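You operate a simulated robot arm through the tools that you are given. There is no shell and no other tool.

Carry out the task below with a simulated robot arm. There is one attempt and no reset: what you move stays moved.

JOB
Set right what has fallen over on the top of the white bench. At the end: the yellow tube stands where the teal pad stood; the white carton, which lies on its side on the top of the white bench, stands upright there; the orange clip from the top of the white bench stands where the yellow tube stood; the teal pad from the top of the white bench stands on top of the white card sleeve; the brown tall carton, which lies on its side on the top of the white bench, stands upright there; whatever was shut is shut again. Leave all else as you found it, and nothing knocked over. Set down upright: tall carton, white carton.

The check looks at the end state, three seconds after you hand in, the way a careful person would. Anything else that was tipped, shoved, dropped, spilled or broken makes it a failure.

ROBOT AND FRAMES
A 7-joint arm with a two-finger parallel gripper, fixed in place. Base frame: the origin is at the foot of the arm, x ahead of it, y to its left, z up; the work surface is at about z = 0. Units: m, rad, N and s.
With the tool pointing down near the work surface it reaches from about 0.22 to 0.58 m from the base axis. Its first joint turns from -1.152 to 1.152 rad. Payload 2.5 kg.
The TCP is the grasp point between the finger pads, 0.023 m short of the fingertips. In the tool frame z runs along the fingers and y along their closing line. The gripper opens to 0.094 m. The fingers are 0.038 m wide and 0.01 m thick; the gripper's body (0.054 by 0.096 m) begins 0.039 m behind the TCP.
Orientation is that of the tool frame in the base frame, as a unit quaternion [x, y, z, w]. With the fingers straight down and closing along the base's y, the tool's x points along the base's -x, its y along +y and its z along -z.

CONTROLS
- The arm moves only by the tool nudge_tool. Its arguments are lists of equal length, an entry for each row: "angular": the turn, a rotation vector about the tool's x, y, z in rad, a list of three; "xyz": the shift along the tool's x, y, z in m, a list of three; "fingers": the finger opening in m, from 0 to 0.094. In form: {"angular": [[wx, wy, wz], ...], "xyz": [[tx, ty, tz], ...], "fingers": [fingers, ...]}. A call has 1 to 20 rows; each row shifts and turns the commanded pose from where the row before left it, along the tool's axes as they then stand. Each row takes 0.2 s and may step no farther than 0.05 m and 0.15 rad from the row before; otherwise, or with a gripper value out of range, the whole call is refused. Where a pose cannot be reached the arm comes as near as it can. A force on the tool above 40 N (or 10 N above the force at the start of the call, whichever is more), or a blocked arm, ends the call early, and 0.2 s more pass. The fingers move at their own pace (about 0.108 m/s each) and stop on an object; they squeeze with about 34 N. The grip force told is the motor's: it shows also when the fingers shut on nothing. Time passes only in rows, and 0.2 s behind the last, so rows that do not move let the fingers close. The reply holds the time, the measured pose of the TCP, the force on the tool along the base axes, the opening and the grip force, in the units named above and with some noise, with the torque about the TCP (base axes, N m) and any sound that the robot's microphone picked up.
- Cameras (640 x 400 px; columns grow to the right, rows downward): "scene" is fixed at [0.0756, -0.4043, 0.5336]; the picture's right is [0.97, -0.24, 0.00], its down [-0.18, -0.75, -0.64] and it looks along [0.15, 0.62, -0.77] (base axes); focal length 214 px, centre (320, 200). "wrist" rides on the gripper at [0.086, 0.016, -0.074] in the tool frame; the picture's right is [-0.18, 0.98, 0.00], its down [-0.58, -0.11, -0.81] and it looks along [-0.79, -0.15, 0.59] (tool axes); focal length 243 px, centre (320, 200). There is no depth. A picture from a camera that has moved, and an enlarged one, comes with that camera's place and axes in the base frame and with its lens. The place of the scene camera against the robot may be out by one fixed shift of up to 0.018 m in any direction.
- get_image(camera): a new picture of that camera. It takes no simulated time.
- enlarge(camera, box): a new picture of the part [left, top, right, bottom] of that camera's present view, enlarged. It takes no simulated time.
- finish_job(): hands the job in; it is judged then, once.

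Places have to be worked out from the pictures, the camera data and where the tool is seen. Open the gripper and draw the arm clear of the work before you hand the job in, unless the task says otherwise.

The tools are called after "Request:" as name(argument=value, ...) on one line, values as JSON. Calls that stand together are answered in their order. nudge_tool: Moves the arm, as the interface text tells. Its arguments: {"type":"object","properties":{"angular":{"type":"array"},"xyz":{"type":"array"},"fingers":{"type":"array"}},"required":["angular","xyz","fingers"]} The other tools are called the same way: get_image (camera) takes a picture; enlarge (camera, box) takes an enlarged picture of a part of a camera's view; finish_job () hands the job in.

At the start:

```text
time: 0.0
eef_pos: [0.303, -0.1064, 0.3581]
orientation: [0.0, 1.0, 0.0, 0.0]
force: [0.5, 0.3, -0.5]
ft_torque: [-0.01, 0.01, 0.0]
gripper_width: 0.0937
finger_force: 0.0
```

scene: 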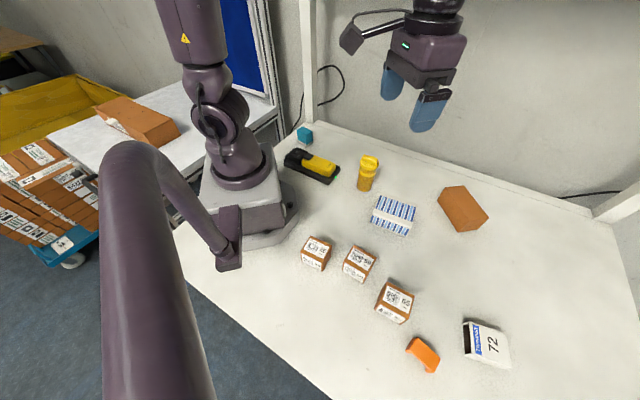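
wrist: 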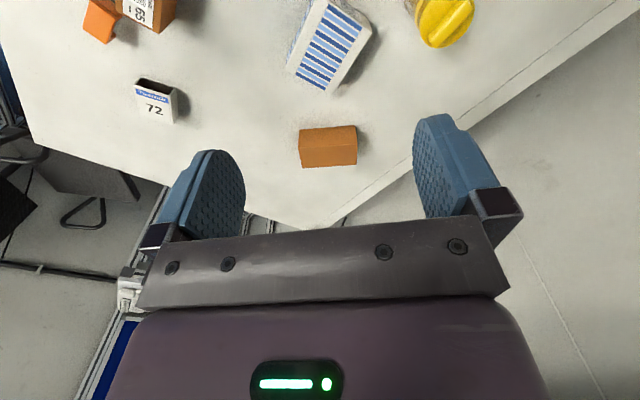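

I start by looking closely at the scene from both cameras to identify the objects before moving anything.

Request:
enlarge(camera="scene", box=[270, 110, 510, 260])

Request:
enlarge(camera="scene", box=[290, 220, 530, 380])

Request:
enlarge(camera="wrist", box=[60, 0, 500, 240])

```text
2.67 times, centred on (390, 185) of scene
camera zoom: at [0.0756, -0.4043, 0.5336], right [0.97, -0.24, 0.0], down [-0.18, -0.75, -0.64], along [0.15, 0.62, -0.77], focal length 572 px, centre (133, 240)
```

zoom: 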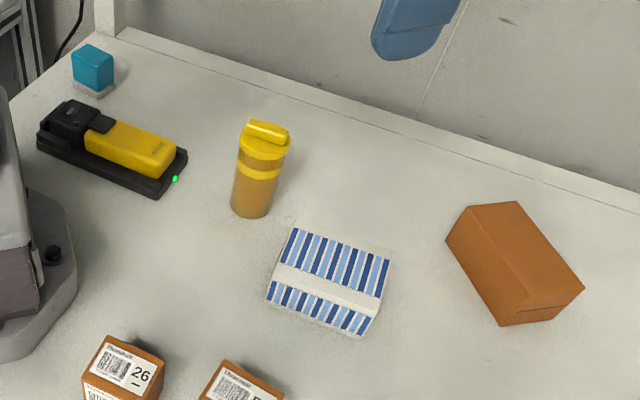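

```text
2.50 times, centred on (410, 300) of scene
camera zoom: at [0.0756, -0.4043, 0.5336], right [0.97, -0.24, 0.0], down [-0.18, -0.75, -0.64], along [0.15, 0.62, -0.77], focal length 536 px, centre (95, -50)
```

zoom: 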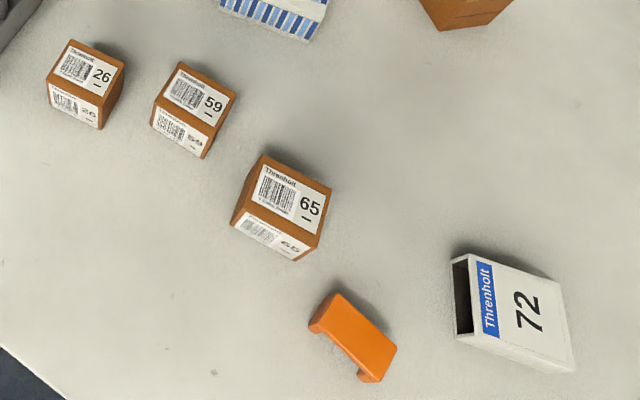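

```text
1.45 times, centred on (280, 120) of wrist
camera zoom: at [0.2182, -0.0897, 0.432], right [0.18, 0.98, 0.0], down [0.58, -0.11, 0.81], along [0.79, -0.15, -0.59], focal length 353 px, centre (378, 316)
```

zoom: 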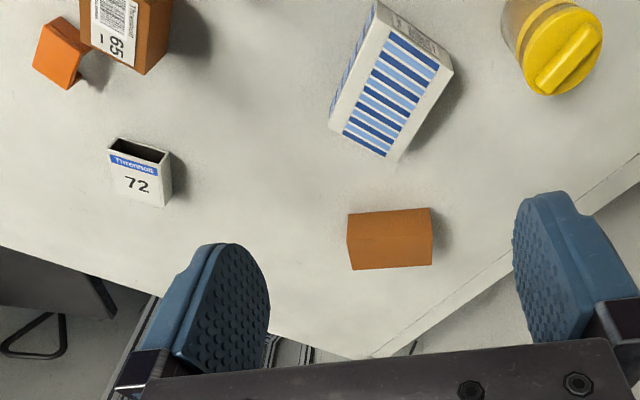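

The wrist view shows the brown carton lying at about (0.57, -0.14), the striped white carton at about (0.36, -0.11) and the "72" white sleeve at about (0.41, -0.43). I enlarge each to see its shape and which end is which.

Request:
enlarge(camera="wrist", box=[270, 0, 390, 100])

Request:
enlarge(camera="wrist", box=[280, 110, 380, 180])

Request:
enlarge(camera="wrist", box=[70, 0, 200, 140])

Request:
enlarge(camera="scene", box=[280, 110, 400, 200])

Request:
enlarge(camera="scene", box=[360, 170, 500, 250])

Request:
enlarge(camera="scene", box=[390, 300, 530, 390])

```text
4.00 times, centred on (330, 50) of wrist
camera zoom: at [0.2182, -0.0897, 0.432], right [0.18, 0.98, 0.0], down [0.58, -0.11, 0.81], along [0.79, -0.15, -0.59], focal length 970 px, centre (280, 800)
```

zoom: 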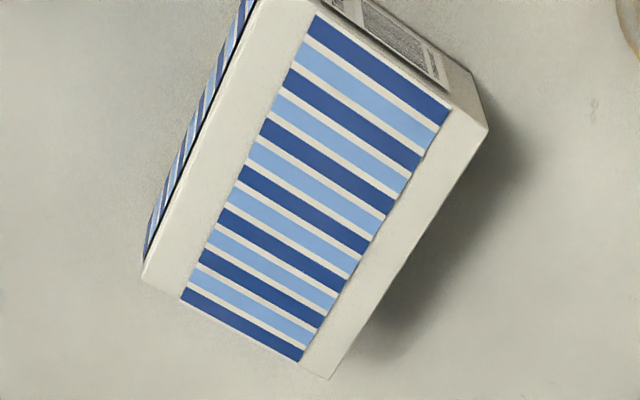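

```text
5.71 times, centred on (330, 145) of wrist
camera zoom: at [0.2182, -0.0897, 0.432], right [0.18, 0.98, 0.0], down [0.58, -0.11, 0.81], along [0.79, -0.15, -0.59], focal length 1386 px, centre (263, 514)
```

zoom: 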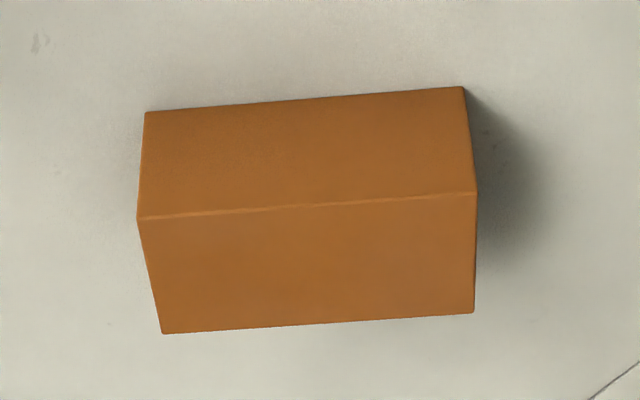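

```text
2.86 times, centred on (135, 70) of wrist
camera zoom: at [0.2182, -0.0897, 0.432], right [0.18, 0.98, 0.0], down [0.58, -0.11, 0.81], along [0.79, -0.15, -0.59], focal length 693 px, centre (849, 571)
```

zoom: 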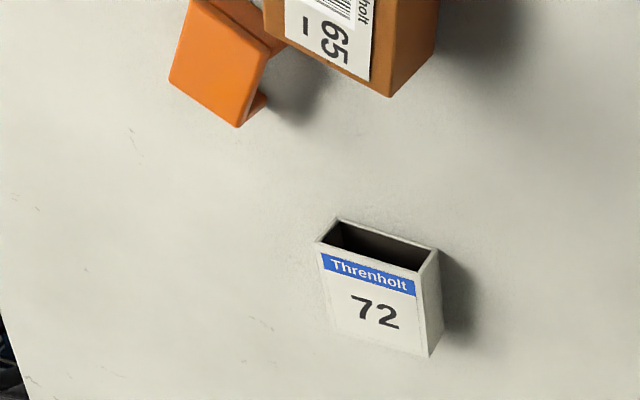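

```text
4.44 times, centred on (340, 155) of scene
camera zoom: at [0.0756, -0.4043, 0.5336], right [0.97, -0.24, 0.0], down [-0.18, -0.75, -0.64], along [0.15, 0.62, -0.77], focal length 953 px, centre (231, 400)
```

zoom: 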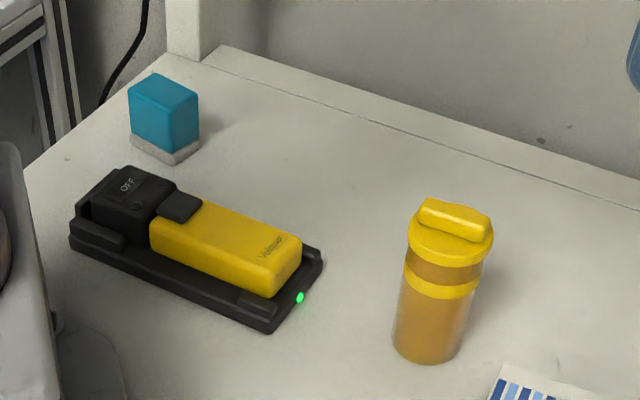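

```text
4.57 times, centred on (430, 210) of scene
camera zoom: at [0.0756, -0.4043, 0.5336], right [0.97, -0.24, 0.0], down [-0.18, -0.75, -0.64], along [0.15, 0.62, -0.77], focal length 980 px, centre (-183, 154)
```

zoom: 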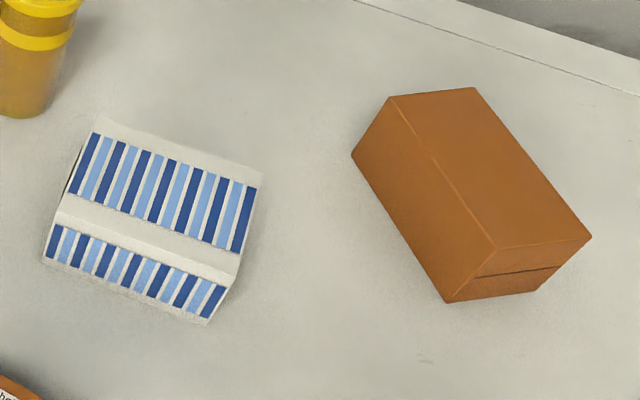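

```text
4.44 times, centred on (460, 345) of scene
camera zoom: at [0.0756, -0.4043, 0.5336], right [0.97, -0.24, 0.0], down [-0.18, -0.75, -0.64], along [0.15, 0.62, -0.77], focal length 953 px, centre (-302, -444)
```

zoom: 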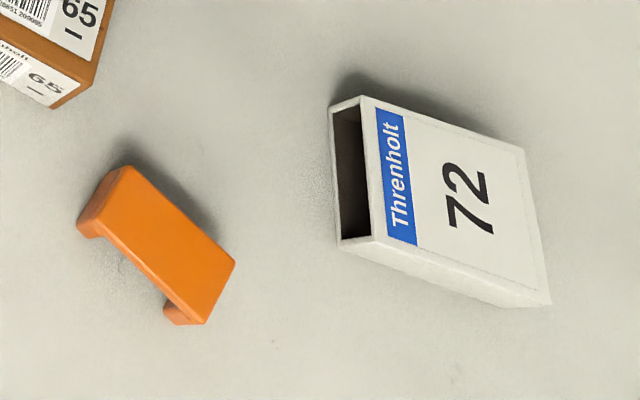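

The striped carton has a label on the end nearest the robot, and the brown carton has a flap line on its right-hand end. I lower the arm and move it back toward the base, in open space, for closer wrist views.

Request:
nudge_tool(angular=[[0, 0, 0], [0, 0, 0], [0, 0, 0], [0, 0, 0], [0, 0, 0]], xyz=[[0.012, 0.003, 0.04], [0.012, 0.003, 0.04], [0.012, 0.003, 0.04], [0.012, 0.003, 0.04], [0, 0, 0]], fingers=[0.094, 0.094, 0.094, 0.094, 0.094])

Request:
get_image(camera="wrist")

Request:
get_image(camera="scene")

```text
time: 1.2
eef_pos: [0.2549, -0.0929, 0.1994]
orientation: [0.0, 1.0, 0.0, 0.0]
force: [-0.7, 0.1, -0.2]
ft_torque: [-0.02, 0.0, 0.02]
gripper_width: 0.0942
finger_force: 0.0
```

```text
taken
camera wrist: at [0.1692, -0.0764, 0.2745], right [0.18, 0.98, 0.0], down [0.58, -0.11, 0.81], along [0.79, -0.15, -0.59], focal length 243 px, centre (320, 200)
```

wrist: 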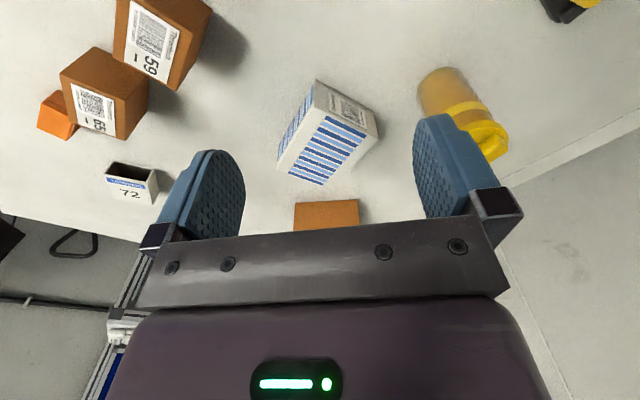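

```text
taken
```

scene: 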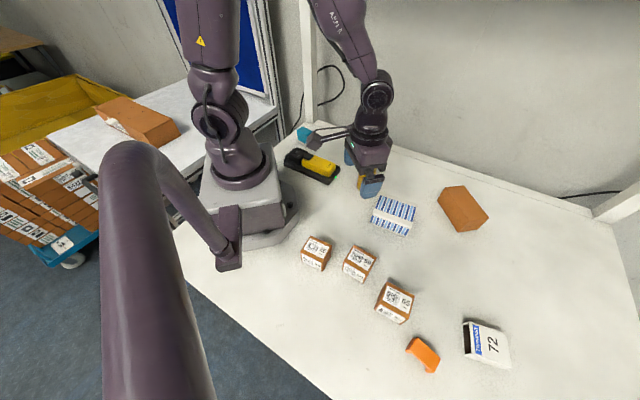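

I enlarge the striped carton's label end and the sleeve from this closer pose.

Request:
enlarge(camera="wrist", box=[265, 65, 395, 195])

Request:
enlarge(camera="wrist", box=[400, 50, 520, 170])

Request:
enlarge(camera="wrist", box=[20, 40, 180, 220])

```text
3.08 times, centred on (330, 130) of wrist
camera zoom: at [0.1692, -0.0764, 0.2745], right [0.18, 0.98, 0.0], down [0.58, -0.11, 0.81], along [0.79, -0.15, -0.59], focal length 746 px, centre (289, 415)
```

zoom: 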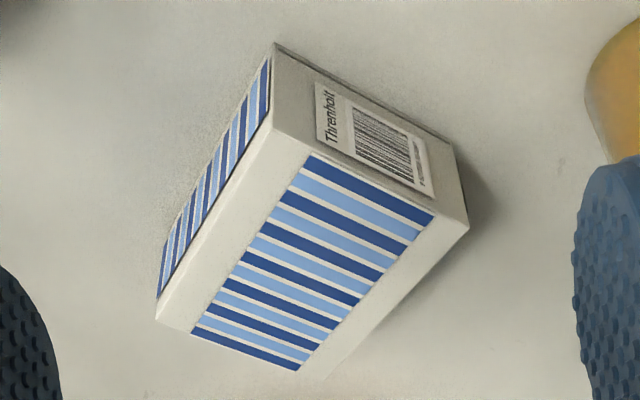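

```text
3.33 times, centred on (460, 110) of wrist
camera zoom: at [0.1692, -0.0764, 0.2745], right [0.18, 0.98, 0.0], down [0.58, -0.11, 0.81], along [0.79, -0.15, -0.59], focal length 809 px, centre (-147, 500)
```

zoom: 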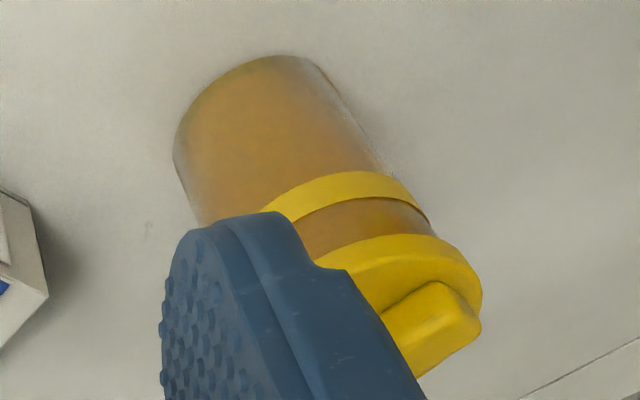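

```text
2.22 times, centred on (100, 130) of wrist
camera zoom: at [0.1692, -0.0764, 0.2745], right [0.18, 0.98, 0.0], down [0.58, -0.11, 0.81], along [0.79, -0.15, -0.59], focal length 539 px, centre (809, 356)
```

zoom: 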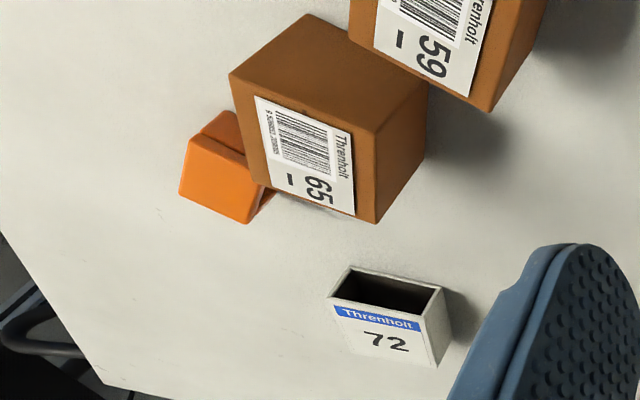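

The striped white carton measures about 0.106 × 0.085 × 0.052 m with its label on the near end. The brown carton is about 0.119 × 0.059 × 0.058 m. Next I move left and turn the tool so the wrist camera can see the teal pad and the tube, staying high above everything.

Request:
nudge_tool(angular=[[0, 0, 0], [0, 0, 0], [0, 0, 0], [0, 0, 0], [0, 0, 0], [0, 0, -0.145], [0, 0, -0.145], [0, 0, -0.145], [0, 0, -0.145], [0, 0, -0.145], [0, 0, -0.145], [0, 0, -0.145], [0, 0, -0.145], [0, 0, -0.145], [0, 0, -0.145], [0, 0, -0.145], [0, 0, 0]], xyz=[[0.007, 0.0386, -0.01], [0.007, 0.0386, -0.01], [0.007, 0.0386, -0.01], [0.007, 0.0386, -0.01], [0.007, 0.0386, -0.01], [0, 0, 0], [0, 0, 0], [0, 0, 0], [0, 0, 0], [0, 0, 0], [0, 0, 0], [0, 0, 0], [0, 0, 0], [0, 0, 0], [0, 0, 0], [0, 0, 0], [0, 0, 0]], fingers=[0.094, 0.094, 0.094, 0.094, 0.094, 0.094, 0.094, 0.094, 0.094, 0.094, 0.094, 0.094, 0.094, 0.094, 0.094, 0.094, 0.094])

Request:
get_image(camera="wrist")

Request:
get_image(camera="scene")

```text
time: 4.8
eef_pos: [0.2206, 0.0992, 0.2466]
orientation: [0.716, -0.698, 0.0, 0.0]
force: [-0.5, 0.5, 1.2]
ft_torque: [-0.02, 0.01, 0.02]
gripper_width: 0.0938
finger_force: 0.1
```

```text
taken
camera wrist: at [0.2078, 0.012, 0.3218], right [-0.99, 0.16, 0.0], down [0.09, 0.58, 0.81], along [0.13, 0.8, -0.59], focal length 243 px, centre (320, 200)
```

wrist: 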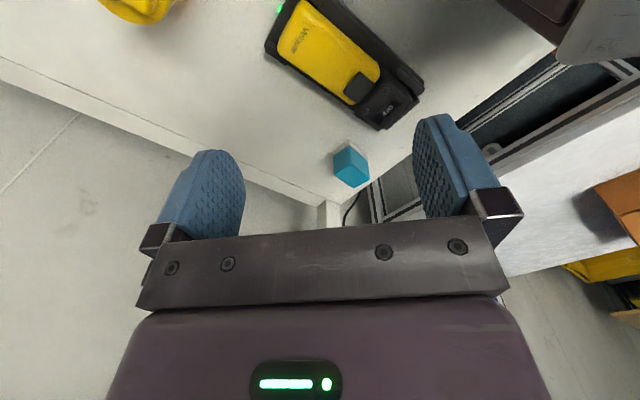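

```text
taken
```

scene: 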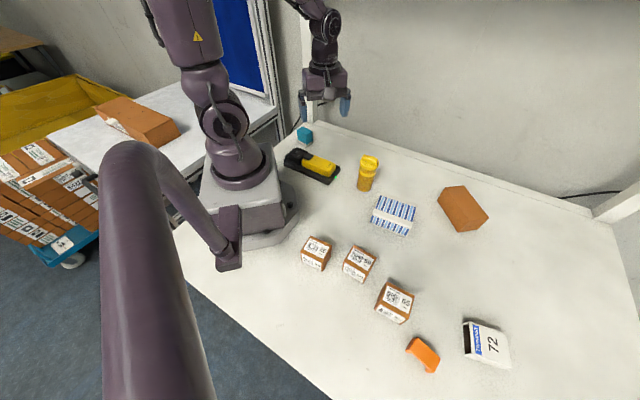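

The teal pad sits close to the back-left corner of the bench. I enlarge it to fix its position, size and rotation.

Request:
enlarge(camera="wrist", box=[315, 130, 395, 200])

Request:
enlarge(camera="wrist", box=[250, 0, 450, 140])

Request:
enlarge(camera="scene", box=[285, 115, 325, 155])

```text
5.71 times, centred on (355, 165) of wrist
camera zoom: at [0.2078, 0.012, 0.3218], right [-0.99, 0.16, 0.0], down [0.09, 0.58, 0.81], along [0.13, 0.8, -0.59], focal length 1386 px, centre (120, 400)
```

zoom: 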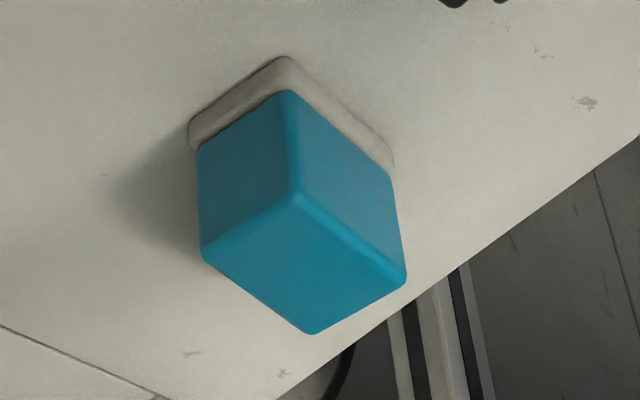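

```text
2.86 times, centred on (350, 70) of wrist
camera zoom: at [0.2078, 0.012, 0.3218], right [-0.99, 0.16, 0.0], down [0.09, 0.58, 0.81], along [0.13, 0.8, -0.59], focal length 693 px, centre (234, 571)
```

zoom: 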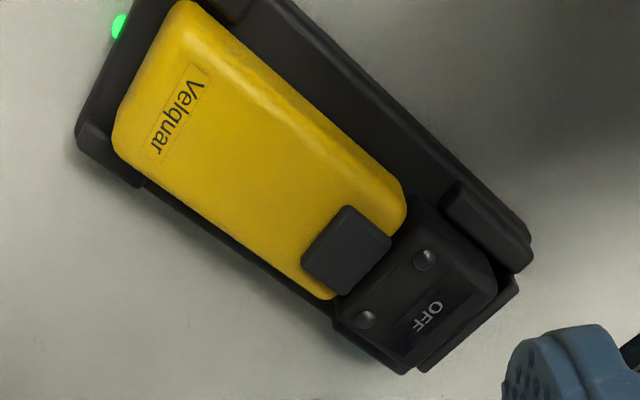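

```text
10.00 times, centred on (305, 135) of scene
camera zoom: at [0.0756, -0.4043, 0.5336], right [0.97, -0.24, 0.0], down [-0.18, -0.75, -0.64], along [0.15, 0.62, -0.77], focal length 2145 px, centre (470, 850)
```

zoom: 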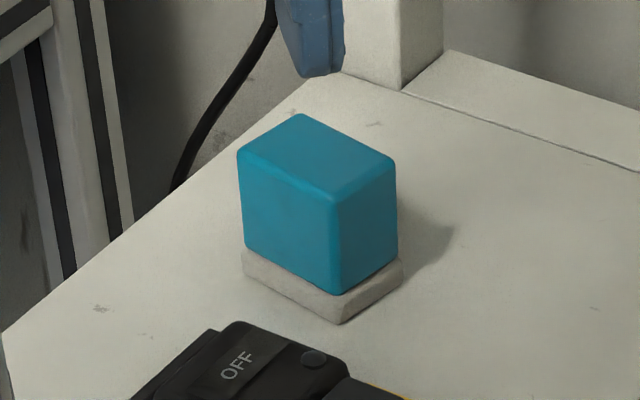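

The pad is about 0.039 × 0.053 m at its grey foot and about 0.053 m tall, centred near (0.202, 0.318), with its long axis at about 125°. I turn the tool to match and hover above it with the fingers part-closed.

Request:
nudge_tool(angular=[[0, 0, -0.1465], [0, 0, -0.1465], [0, 0, -0.1465], [0, 0, -0.1465], [0, 0, 0], [0, 0, 0], [0, 0, 0], [0, 0, 0], [0, 0, 0], [0, 0, 0], [0, 0, 0]], xyz=[[0, 0, 0], [0, 0, 0], [0, 0, 0], [0, 0, 0], [-0.0317, -0.0184, 0.0178], [-0.0317, -0.0184, 0.0178], [-0.0317, -0.0184, 0.0178], [-0.0317, -0.0184, 0.0178], [-0.0317, -0.0184, 0.0178], [-0.0317, -0.0184, 0.0178], [0, 0, 0]], fingers=[0.075, 0.075, 0.075, 0.075, 0.075, 0.075, 0.075, 0.075, 0.075, 0.075, 0.075])

Request:
get_image(camera="wrist")

Request:
get_image(camera="scene")

```text
time: 7.2
eef_pos: [0.2027, 0.3173, 0.1385]
orientation: [0.887, -0.461, 0.0, 0.001]
force: [0.7, 0.5, -0.8]
ft_torque: [0.02, 0.0, 0.01]
gripper_width: 0.0749
finger_force: 0.0
```

```text
taken
camera wrist: at [0.2407, 0.2374, 0.2132], right [-0.91, -0.41, 0.0], down [-0.24, 0.54, 0.81], along [-0.33, 0.73, -0.59], focal length 243 px, centre (320, 200)
```

wrist: 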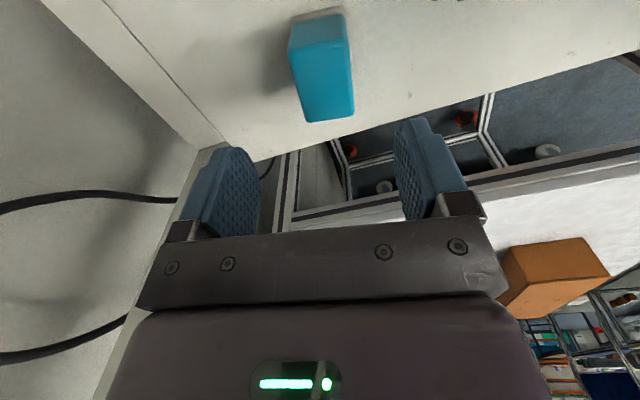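

```text
taken
```

scene: 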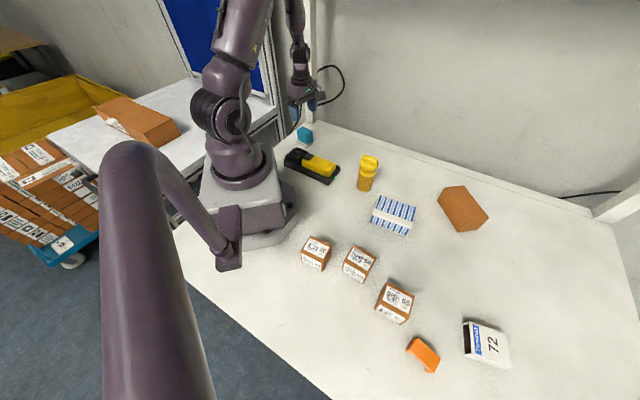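

The pad now lies between the finger lines in the wrist view. I enlarge it to check the centring and yaw.

Request:
enlarge(camera="wrist", box=[240, 0, 420, 130])

```text
3.08 times, centred on (330, 65) of wrist
camera zoom: at [0.2407, 0.2374, 0.2132], right [-0.91, -0.41, 0.0], down [-0.24, 0.54, 0.81], along [-0.33, 0.73, -0.59], focal length 746 px, centre (289, 615)
```

zoom: 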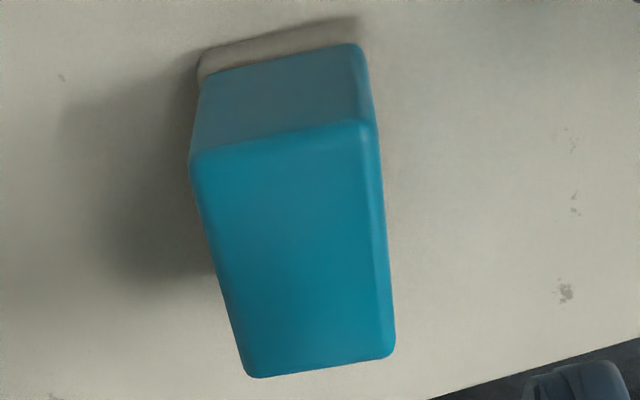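

The pad is aligned within about 3 mm. I shift 3 mm along the closing line, lean the tool 0.2 rad outward (needed later to reach the sleeve), and descend to grip the teal part at z ≈ 0.037.

Request:
nudge_tool(angular=[[0, -0.1, 0], [0, -0.1, 0], [0, 0, 0], [0, 0, 0], [0, 0, 0], [0, 0, 0], [0, 0, 0]], xyz=[[0, 0.003, 0], [0, 0, 0], [0.0067, 0, 0.0332], [0.0067, 0, 0.0332], [0.0034, 0, 0.0166], [0.0034, 0, 0.0166], [0, 0, 0]], fingers=[0.075, 0.075, 0.075, 0.075, 0.075, 0.075, 0.075])

Request:
get_image(camera="wrist")

Request:
enlarge(camera="scene", box=[250, 60, 370, 180])

```text
time: 8.8
eef_pos: [0.1994, 0.3163, 0.0364]
orientation: [0.883, -0.459, -0.089, -0.046]
force: [-0.6, 0.1, 0.3]
ft_torque: [0.01, 0.0, -0.02]
gripper_width: 0.0749
finger_force: 0.0
```

```text
taken
camera wrist: at [0.2442, 0.225, 0.0936], right [-0.91, -0.42, 0.04], down [-0.15, 0.4, 0.91], along [-0.39, 0.82, -0.42], focal length 243 px, centre (320, 200)
```

wrist: 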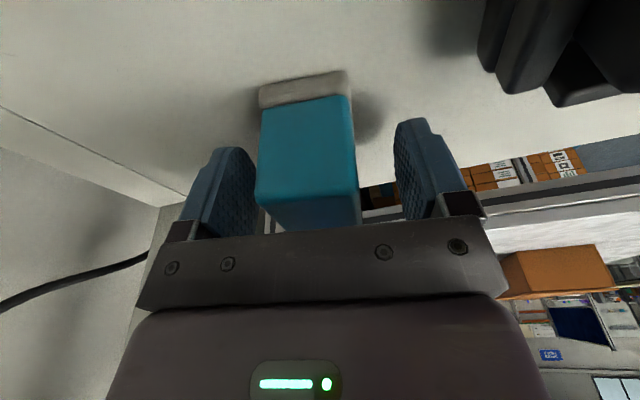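

```text
3.33 times, centred on (310, 120) of scene
camera zoom: at [0.0756, -0.4043, 0.5336], right [0.97, -0.24, 0.0], down [-0.18, -0.75, -0.64], along [0.15, 0.62, -0.77], focal length 715 px, centre (353, 467)
```

zoom: 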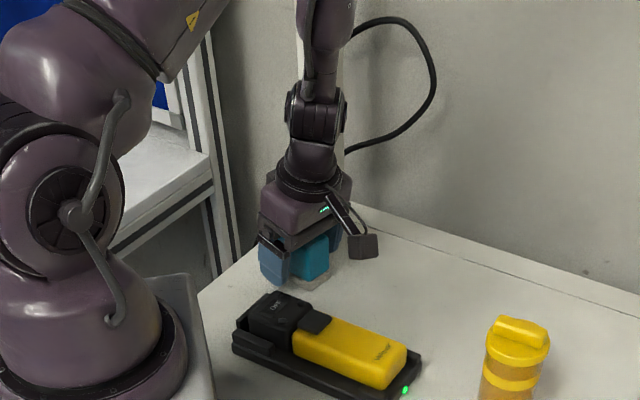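

The pad is between the fingers. I close the gripper.

Request:
nudge_tool(angular=[[0, 0, 0], [0, 0, 0], [0, 0, 0], [0, 0, 0]], xyz=[[0, 0, 0], [0, 0, 0], [0, 0, 0], [0, 0, 0]], fingers=[0.03, 0.02, 0.02, 0.02])

Request:
get_image(camera="wrist")

```text
time: 9.8
eef_pos: [0.1996, 0.3154, 0.0373]
orientation: [0.883, -0.459, -0.089, -0.047]
force: [-0.1, -0.2, 0.0]
ft_torque: [-0.02, 0.02, -0.01]
gripper_width: 0.0389
finger_force: 33.7
```

```text
taken
camera wrist: at [0.2442, 0.2251, 0.0939], right [-0.91, -0.42, 0.04], down [-0.15, 0.4, 0.91], along [-0.39, 0.82, -0.42], focal length 243 px, centre (320, 200)
```

wrist: 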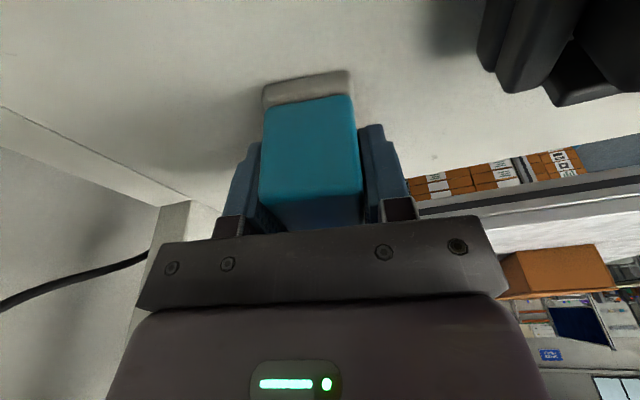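

The pad is gripped at 0.039 m wide. I lift it straight up and check that the whole pad, with its grey foot, comes along.

Request:
nudge_tool(angular=[[0, 0, 0], [0, 0, 0], [0, 0, 0], [0, 0, 0], [0, 0, 0]], xyz=[[-0.004, 0, -0.0196], [-0.008, 0, -0.0392], [-0.008, 0, -0.0392], [-0.008, 0, -0.0392], [0, 0, 0]], fingers=[0.02, 0.02, 0.02, 0.02, 0.02])

Request:
get_image(camera="wrist")

Request:
enlarge(camera="scene", box=[250, 30, 400, 180])

```text
time: 11.0
eef_pos: [0.2015, 0.3171, 0.176]
orientation: [0.882, -0.46, -0.089, -0.046]
force: [-0.4, 0.6, -0.8]
ft_torque: [0.0, -0.02, 0.01]
gripper_width: 0.0386
finger_force: 34.1
```

```text
taken
camera wrist: at [0.2464, 0.2255, 0.234], right [-0.91, -0.42, 0.04], down [-0.15, 0.4, 0.91], along [-0.39, 0.82, -0.42], focal length 243 px, centre (320, 200)
```

wrist: 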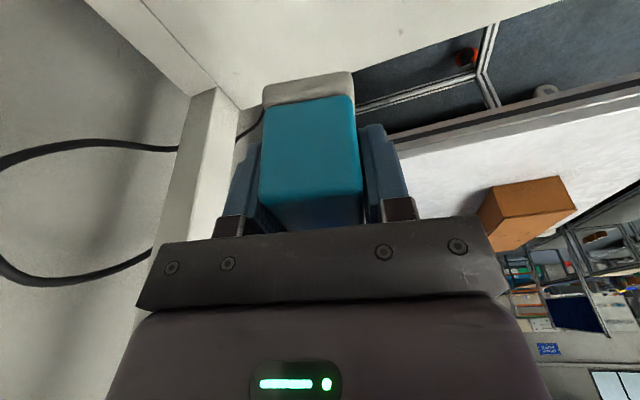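

```text
2.67 times, centred on (325, 105) of scene
camera zoom: at [0.0756, -0.4043, 0.5336], right [0.97, -0.24, 0.0], down [-0.18, -0.75, -0.64], along [0.15, 0.62, -0.77], focal length 572 px, centre (307, 453)
```

zoom: 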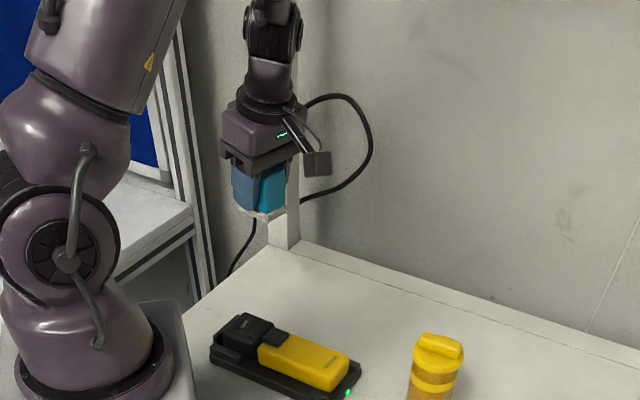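

The pad came up whole, foot included. I carry it clockwise around the base at a safe height while yawing, in two stages.

Request:
nudge_tool(angular=[[0.02848, 0, 0.14044], [0.02848, 0, 0.14044], [0.02848, 0, 0.14044], [0.02848, 0, 0.14044], [0.02848, 0, 0.14044], [0.02848, 0, 0.14044], [0.02848, 0, 0.14044], [0.02848, 0, 0.14044], [0.02848, 0, 0.14044], [0.02848, 0, 0.14044]], xyz=[[0.0311, -0.0184, -0.0063], [0.0308, -0.0201, -0.0062], [0.0304, -0.0219, -0.0062], [0.0298, -0.0236, -0.0061], [0.0292, -0.0254, -0.0059], [0.0285, -0.0271, -0.0058], [0.0277, -0.0289, -0.0056], [0.0268, -0.0306, -0.0054], [0.0258, -0.0323, -0.0052], [0.0246, -0.0339, -0.005]], fingers=[0.02, 0.02, 0.02, 0.02, 0.02, 0.02, 0.02, 0.02, 0.02, 0.02])

Request:
get_image(camera="scene")

Request:
get_image(camera="wrist")

```text
time: 13.2
eef_pos: [0.4361, 0.0219, 0.1789]
orientation: [-0.363, 0.926, 0.037, 0.094]
force: [0.5, -0.5, -0.3]
ft_torque: [0.02, -0.01, -0.03]
gripper_width: 0.0387
finger_force: 33.7
```

```text
taken
```

scene: 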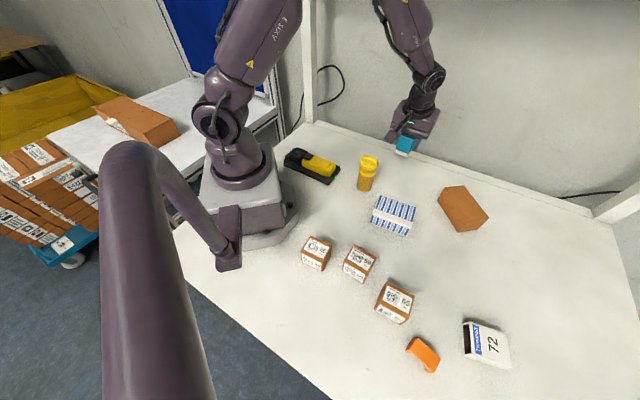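

```text
taken
camera wrist: at [0.3537, -0.0337, 0.2344], right [-0.53, 0.84, 0.04], down [0.38, 0.2, 0.91], along [0.76, 0.5, -0.42], focal length 243 px, centre (320, 200)
```

wrist: 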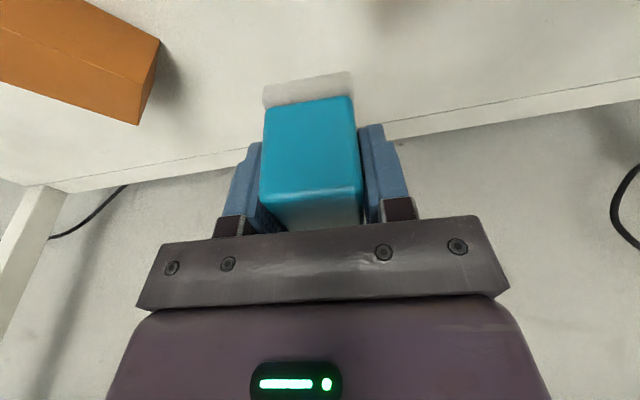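

The carry follows the planned path and the grip holds. I do the second stage toward the sleeve.

Request:
nudge_tool(angular=[[0.02848, 0, 0.14044], [0.02848, 0, 0.14044], [0.02848, 0, 0.14044], [0.02848, 0, 0.14044], [0.02848, 0, 0.14044], [0.02848, 0, 0.14044], [0.02848, 0, 0.14044], [0.02848, 0, 0.14044], [0.02848, 0, 0.14044], [0, 0, 0]], xyz=[[0.0234, -0.0355, -0.0048], [0.0221, -0.0371, -0.0045], [0.0207, -0.0387, -0.0042], [0.0192, -0.0401, -0.0039], [0.0176, -0.0416, -0.0036], [0.0159, -0.0429, -0.0032], [0.0142, -0.0442, -0.0029], [0.0123, -0.0454, -0.0025], [0.0104, -0.0465, -0.0021], [0, 0, 0]], fingers=[0.02, 0.02, 0.02, 0.02, 0.02, 0.02, 0.02, 0.02, 0.02, 0.02])

Request:
get_image(camera="scene")

Request:
get_image(camera="wrist")

```text
time: 15.4
eef_pos: [0.3428, -0.3596, 0.1798]
orientation: [0.268, 0.958, -0.027, 0.096]
force: [0.3, -0.1, -0.6]
ft_torque: [0.0, -0.02, 0.01]
gripper_width: 0.0388
finger_force: 33.8
```

```text
taken
```

scene: 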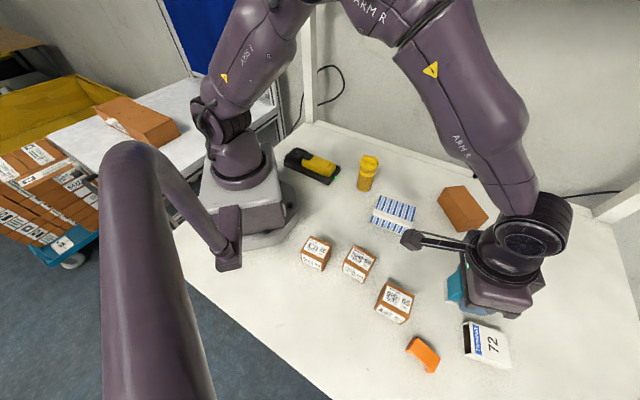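

```text
taken
camera wrist: at [0.2667, -0.2945, 0.2355], right [0.66, 0.75, 0.04], down [0.29, -0.31, 0.91], along [0.69, -0.59, -0.42], focal length 243 px, centre (320, 200)
```

wrist: 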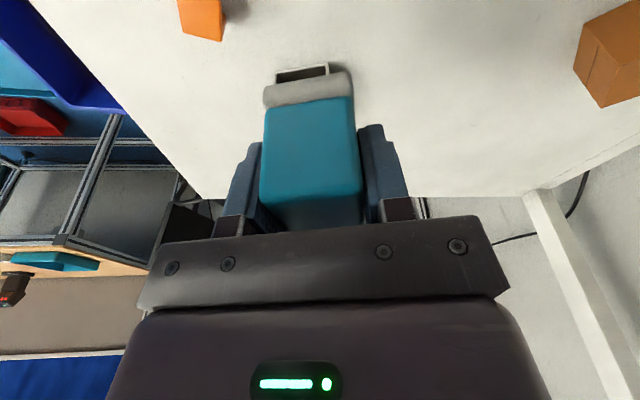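

Yaw is now -31°, matching the sleeve. I enlarge the view of the sleeve's open end to refine its position.

Request:
enlarge(camera="wrist", box=[240, 40, 380, 120])

Request:
enlarge(camera="scene", box=[440, 300, 540, 380])

```text
4.57 times, centred on (310, 80) of wrist
camera zoom: at [0.2667, -0.2945, 0.2355], right [0.66, 0.75, 0.04], down [0.29, -0.31, 0.91], along [0.69, -0.59, -0.42], focal length 1109 px, centre (366, 749)
```

zoom: 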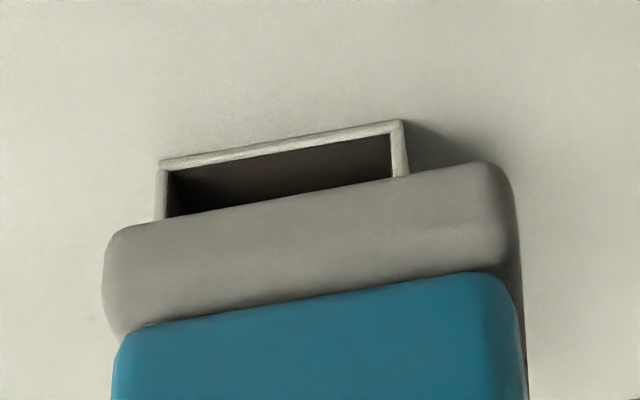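

```text
5.00 times, centred on (490, 340) of scene
camera zoom: at [0.0756, -0.4043, 0.5336], right [0.97, -0.24, 0.0], down [-0.18, -0.75, -0.64], along [0.15, 0.62, -0.77], focal length 1072 px, centre (-530, -500)
```

zoom: 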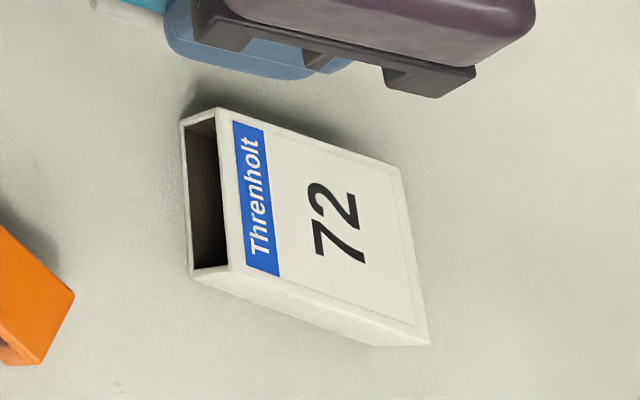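

The sleeve's near edge runs from (0.373, -0.442) to (0.404, -0.394), its top is at about z ≈ 0.029, and its centre is at about (0.417, -0.435). I extend to hover the pad over that centre and check that the arm reaches it.

Request:
nudge_tool(angular=[[0, 0, 0], [0, 0, 0], [0, 0, 0], [0, 0, 0]], xyz=[[-0.0331, -0.0087, 0.0067], [-0.0331, -0.0087, 0.0067], [-0.0331, -0.0087, 0.0067], [0, 0, 0]], fingers=[0.02, 0.02, 0.02, 0.02])

Request:
enlarge(camera="scene", box=[400, 240, 600, 390])

Request:
get_image(camera="wrist")

```text
time: 16.4
eef_pos: [0.4157, -0.4365, 0.1767]
orientation: [0.267, 0.959, -0.026, 0.096]
force: [-0.2, 0.6, -0.2]
ft_torque: [0.01, -0.02, 0.0]
gripper_width: 0.039
finger_force: 33.7
```

```text
2.67 times, centred on (500, 315) of scene
camera zoom: at [0.0756, -0.4043, 0.5336], right [0.97, -0.24, 0.0], down [-0.18, -0.75, -0.64], along [0.15, 0.62, -0.77], focal length 572 px, centre (-160, -107)
```

zoom: 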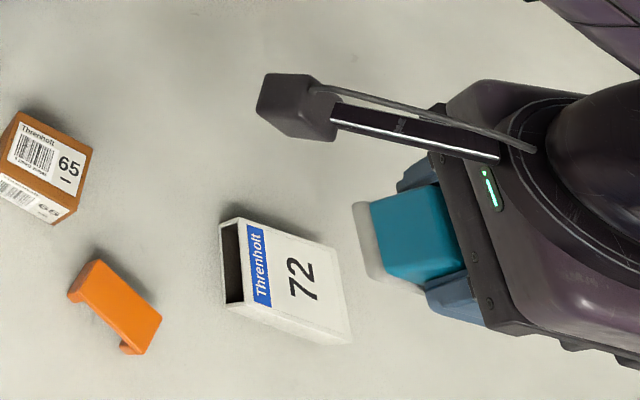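

```text
taken
camera wrist: at [0.3398, -0.3712, 0.2331], right [0.66, 0.75, 0.04], down [0.3, -0.31, 0.91], along [0.69, -0.59, -0.42], focal length 243 px, centre (320, 200)
```

wrist: 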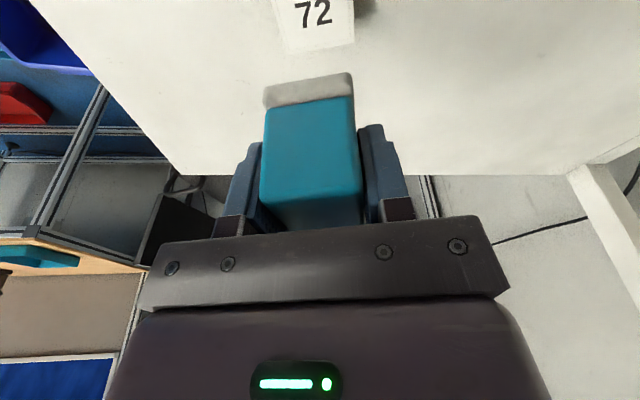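

The arm reaches the spot. The sleeve's far end is visible just above the pad in the wrist view, so I enlarge that to verify the sleeve centre.

Request:
enlarge(camera="wrist", box=[250, 0, 390, 90])

```text
4.44 times, centred on (320, 45) of wrist
camera zoom: at [0.3398, -0.3712, 0.2331], right [0.66, 0.75, 0.04], down [0.3, -0.31, 0.91], along [0.69, -0.59, -0.42], focal length 1078 px, centre (320, 889)
```

zoom: 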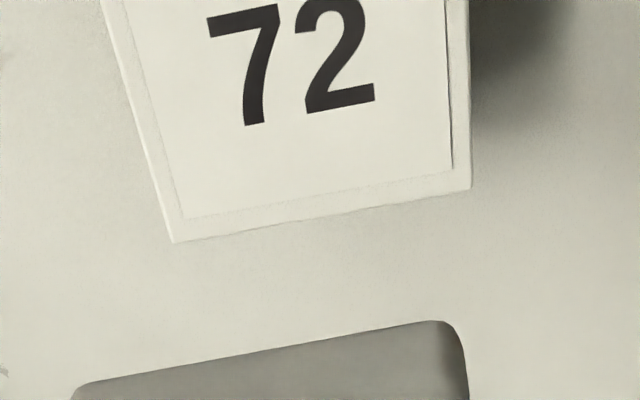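

The sleeve centre is confirmed at about (0.416, -0.436) and the TCP is at (0.4157, -0.4365). I descend to about 8 mm above contact and check.

Request:
nudge_tool(angular=[[0, 0, 0], [0, 0, 0], [0, 0, 0], [0, 0, 0], [0, 0, 0]], xyz=[[0.00505, 0, 0.0249], [0.00505, 0, 0.0249], [0.00505, 0, 0.0249], [0.00505, 0, 0.0249], [0, 0, 0]], fingers=[0.02, 0.02, 0.02, 0.02, 0.02])

Request:
enlarge(camera="scene", box=[400, 260, 580, 390])

Request:
get_image(camera="wrist")

```text
time: 17.6
eef_pos: [0.4172, -0.4371, 0.0767]
orientation: [0.266, 0.959, -0.027, 0.097]
force: [0.0, -0.1, -1.4]
ft_torque: [-0.01, 0.02, -0.02]
gripper_width: 0.0388
finger_force: 34.2
```

```text
3.08 times, centred on (490, 325) of scene
camera zoom: at [0.0756, -0.4043, 0.5336], right [0.97, -0.24, 0.0], down [-0.18, -0.75, -0.64], along [0.15, 0.62, -0.77], focal length 660 px, centre (-203, -185)
```

zoom: 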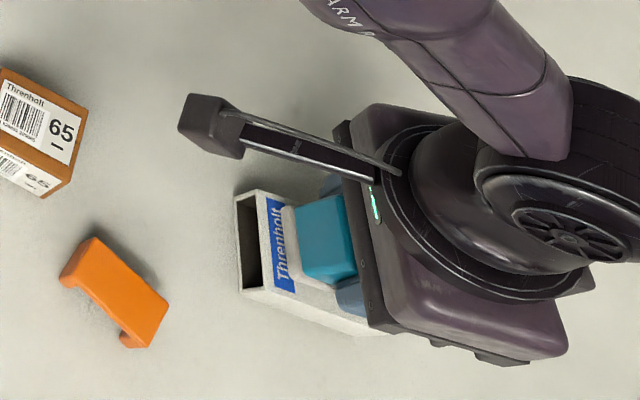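

```text
taken
camera wrist: at [0.341, -0.3715, 0.1333], right [0.66, 0.75, 0.04], down [0.29, -0.3, 0.91], along [0.69, -0.59, -0.42], focal length 243 px, centre (320, 200)
```

wrist: 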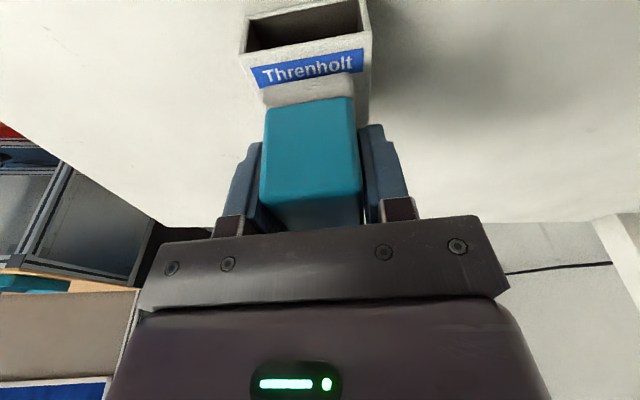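

The pad is centred just above the sleeve. I lower it in small steps, watching the force.

Request:
nudge_tool(angular=[[0, 0, 0], [0, 0, 0], [0, 0, 0], [0, 0, 0]], xyz=[[0.0005, 0, 0.0025], [0.0005, 0, 0.0025], [0.0004, 0, 0.002], [0, 0, 0]], fingers=[0.02, 0.02, 0.02, 0.02])

```text
time: 18.6
eef_pos: [0.4173, -0.4362, 0.0707]
orientation: [0.266, 0.959, -0.026, 0.096]
force: [0.8, -0.3, -0.2]
ft_torque: [0.01, -0.01, -0.02]
gripper_width: 0.0389
finger_force: 34.3
```

No contact yet at z 0.0707. I continue down 1 mm per row.

Request:
nudge_tool(angular=[[0, 0, 0], [0, 0, 0], [0, 0, 0]], xyz=[[0.0002, 0, 0.001], [0.0002, 0, 0.001], [0, 0, 0]], fingers=[0.02, 0.02, 0.02])

Request:
enlarge(camera="scene", box=[450, 300, 530, 360])

Request:
enlarge(camera="wrist", box=[230, 0, 390, 110])

```text
time: 19.4
eef_pos: [0.4176, -0.4362, 0.0688]
orientation: [0.266, 0.959, -0.028, 0.097]
force: [-0.4, 0.5, 8.2]
ft_torque: [0.03, 0.1, -0.02]
gripper_width: 0.0393
finger_force: 33.6
```

```text
6.67 times, centred on (490, 330) of scene
camera zoom: at [0.0756, -0.4042, 0.5336], right [0.97, -0.24, 0.0], down [-0.18, -0.75, -0.64], along [0.15, 0.62, -0.77], focal length 1430 px, centre (-813, -667)
```

zoom: 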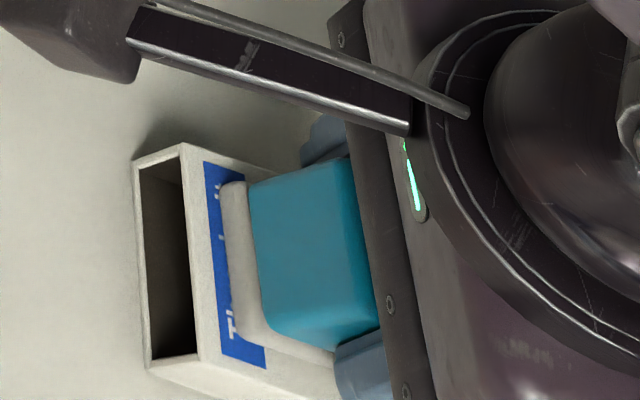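

```text
3.64 times, centred on (310, 55) of wrist
camera zoom: at [0.3412, -0.3709, 0.1253], right [0.66, 0.75, 0.04], down [0.29, -0.3, 0.91], along [0.69, -0.59, -0.42], focal length 882 px, centre (356, 727)
```

zoom: 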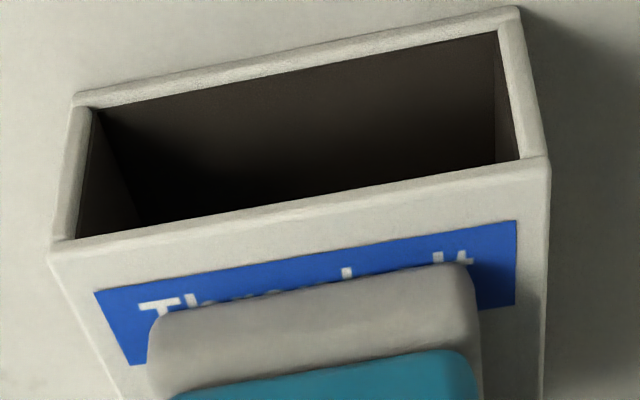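

Contact at 8 N, with the pad sitting flat on the sleeve. I open the fingers gently and back off along the tool axis.

Request:
nudge_tool(angular=[[0, 0, 0], [0, 0, 0], [0, 0, 0], [0, 0, 0]], xyz=[[0, 0, 0], [0, 0, 0], [0, 0, 0], [0, 0, 0]], fingers=[0.045, 0.055, 0.065, 0.075])

Request:
nudge_tool(angular=[[0, 0, 0], [0, 0, 0], [0, 0, 0], [0, 0, 0], [0, 0, 0]], xyz=[[0, 0, -0.015], [0, 0, -0.03], [0, 0, -0.045], [0, 0, -0.045], [0, 0, 0]], fingers=[0.075, 0.075, 0.075, 0.075, 0.075])

Request:
enlarge(camera="scene", box=[400, 270, 560, 390])

Request:
get_image(camera="wrist")

```text
time: 20.4
eef_pos: [0.4162, -0.4352, 0.0684]
orientation: [0.267, 0.959, -0.026, 0.096]
force: [0.3, 0.1, 0.5]
ft_torque: [0.03, 0.0, -0.01]
gripper_width: 0.075
finger_force: 0.3
```

```text
time: 21.6
eef_pos: [0.3943, -0.4233, 0.201]
orientation: [0.267, 0.959, -0.026, 0.095]
force: [-0.5, -0.6, 0.3]
ft_torque: [-0.02, -0.01, 0.0]
gripper_width: 0.0751
finger_force: 0.0
```

```text
3.33 times, centred on (480, 330) of scene
camera zoom: at [0.0756, -0.4043, 0.5336], right [0.97, -0.24, 0.0], down [-0.18, -0.75, -0.64], along [0.15, 0.62, -0.77], focal length 715 px, centre (-213, -233)
```

zoom: 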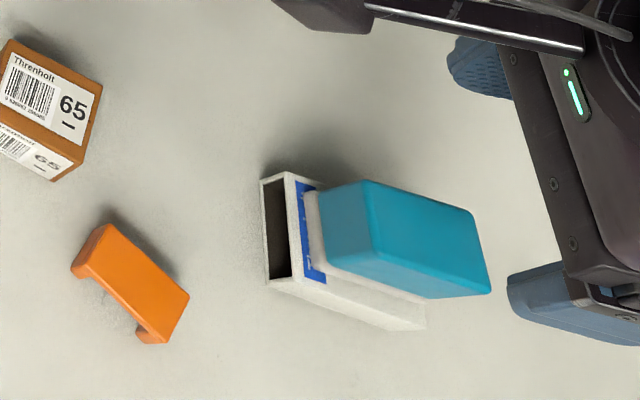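

```text
taken
camera wrist: at [0.318, -0.3579, 0.2574], right [0.66, 0.75, 0.04], down [0.3, -0.3, 0.91], along [0.69, -0.59, -0.42], focal length 243 px, centre (320, 200)
```

wrist: 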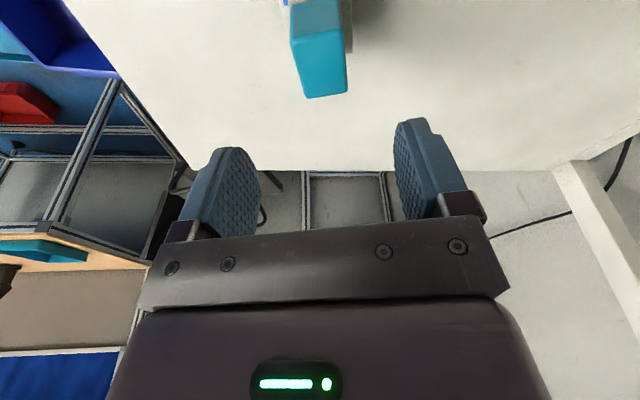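

The pad stands squarely on the sleeve. Now I straighten the tool and swing back to look at the yellow tube and measure its exact spot.

Request:
nudge_tool(angular=[[0, 0.1, 0], [0, 0.1, 0], [0, 0, 0], [0, 0, 0], [0, 0, 0], [0, 0, 0], [0, 0, 0], [0, 0, 0], [0, 0, 0], [0, 0, 0], [0, 0, 0], [0, 0, 0], [0, 0, 0], [0, 0, -0.1353], [0, 0, -0.1353], [0, 0, -0.1353], [0, 0, -0.1353], [0, 0, 0]], xyz=[[0, 0, 0], [0, 0, 0], [0.03336, 0.03011, -0.00445], [0.03336, 0.03011, -0.00445], [0.03336, 0.03011, -0.00445], [0.03336, 0.03011, -0.00445], [0.03336, 0.03011, -0.00445], [0.03336, 0.03011, -0.00445], [0.03336, 0.03011, -0.00445], [0.03336, 0.03011, -0.00445], [0.03336, 0.03011, -0.00445], [0.03336, 0.03011, -0.00445], [0.03336, 0.03011, -0.00445], [0, 0, 0], [0, 0, 0], [0, 0, 0], [0, 0, 0], [0, 0, 0]], fingers=[0.08, 0.08, 0.08, 0.08, 0.08, 0.08, 0.08, 0.08, 0.08, 0.08, 0.08, 0.08, 0.08, 0.08, 0.08, 0.08, 0.08, 0.08])

Request:
get_image(camera="wrist")

Request:
get_image(camera="scene")

```text
time: 25.4
eef_pos: [0.2491, 0.0504, 0.2512]
orientation: [0.0, 1.0, 0.0, 0.0]
force: [-0.5, 0.4, 0.2]
ft_torque: [-0.03, 0.01, 0.01]
gripper_width: 0.0801
finger_force: 0.1
```

```text
taken
camera wrist: at [0.1647, 0.0669, 0.3249], right [0.18, 0.98, 0.0], down [0.58, -0.11, 0.81], along [0.79, -0.15, -0.59], focal length 243 px, centre (320, 200)
```

wrist: 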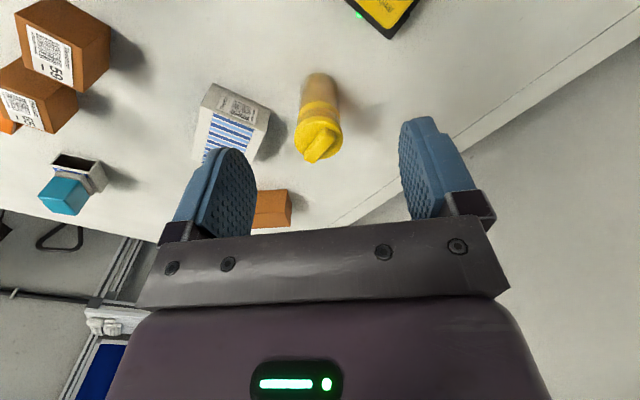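

```text
taken
```

scene: 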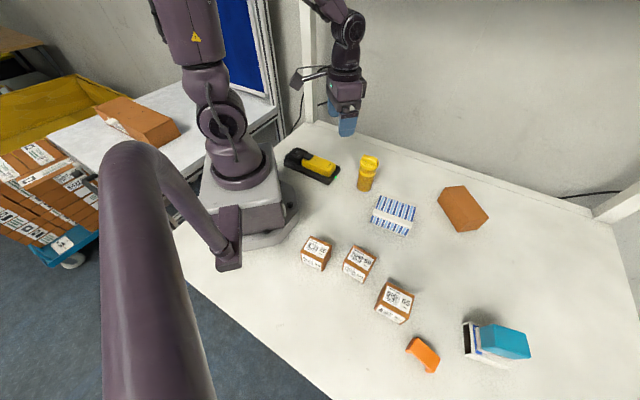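

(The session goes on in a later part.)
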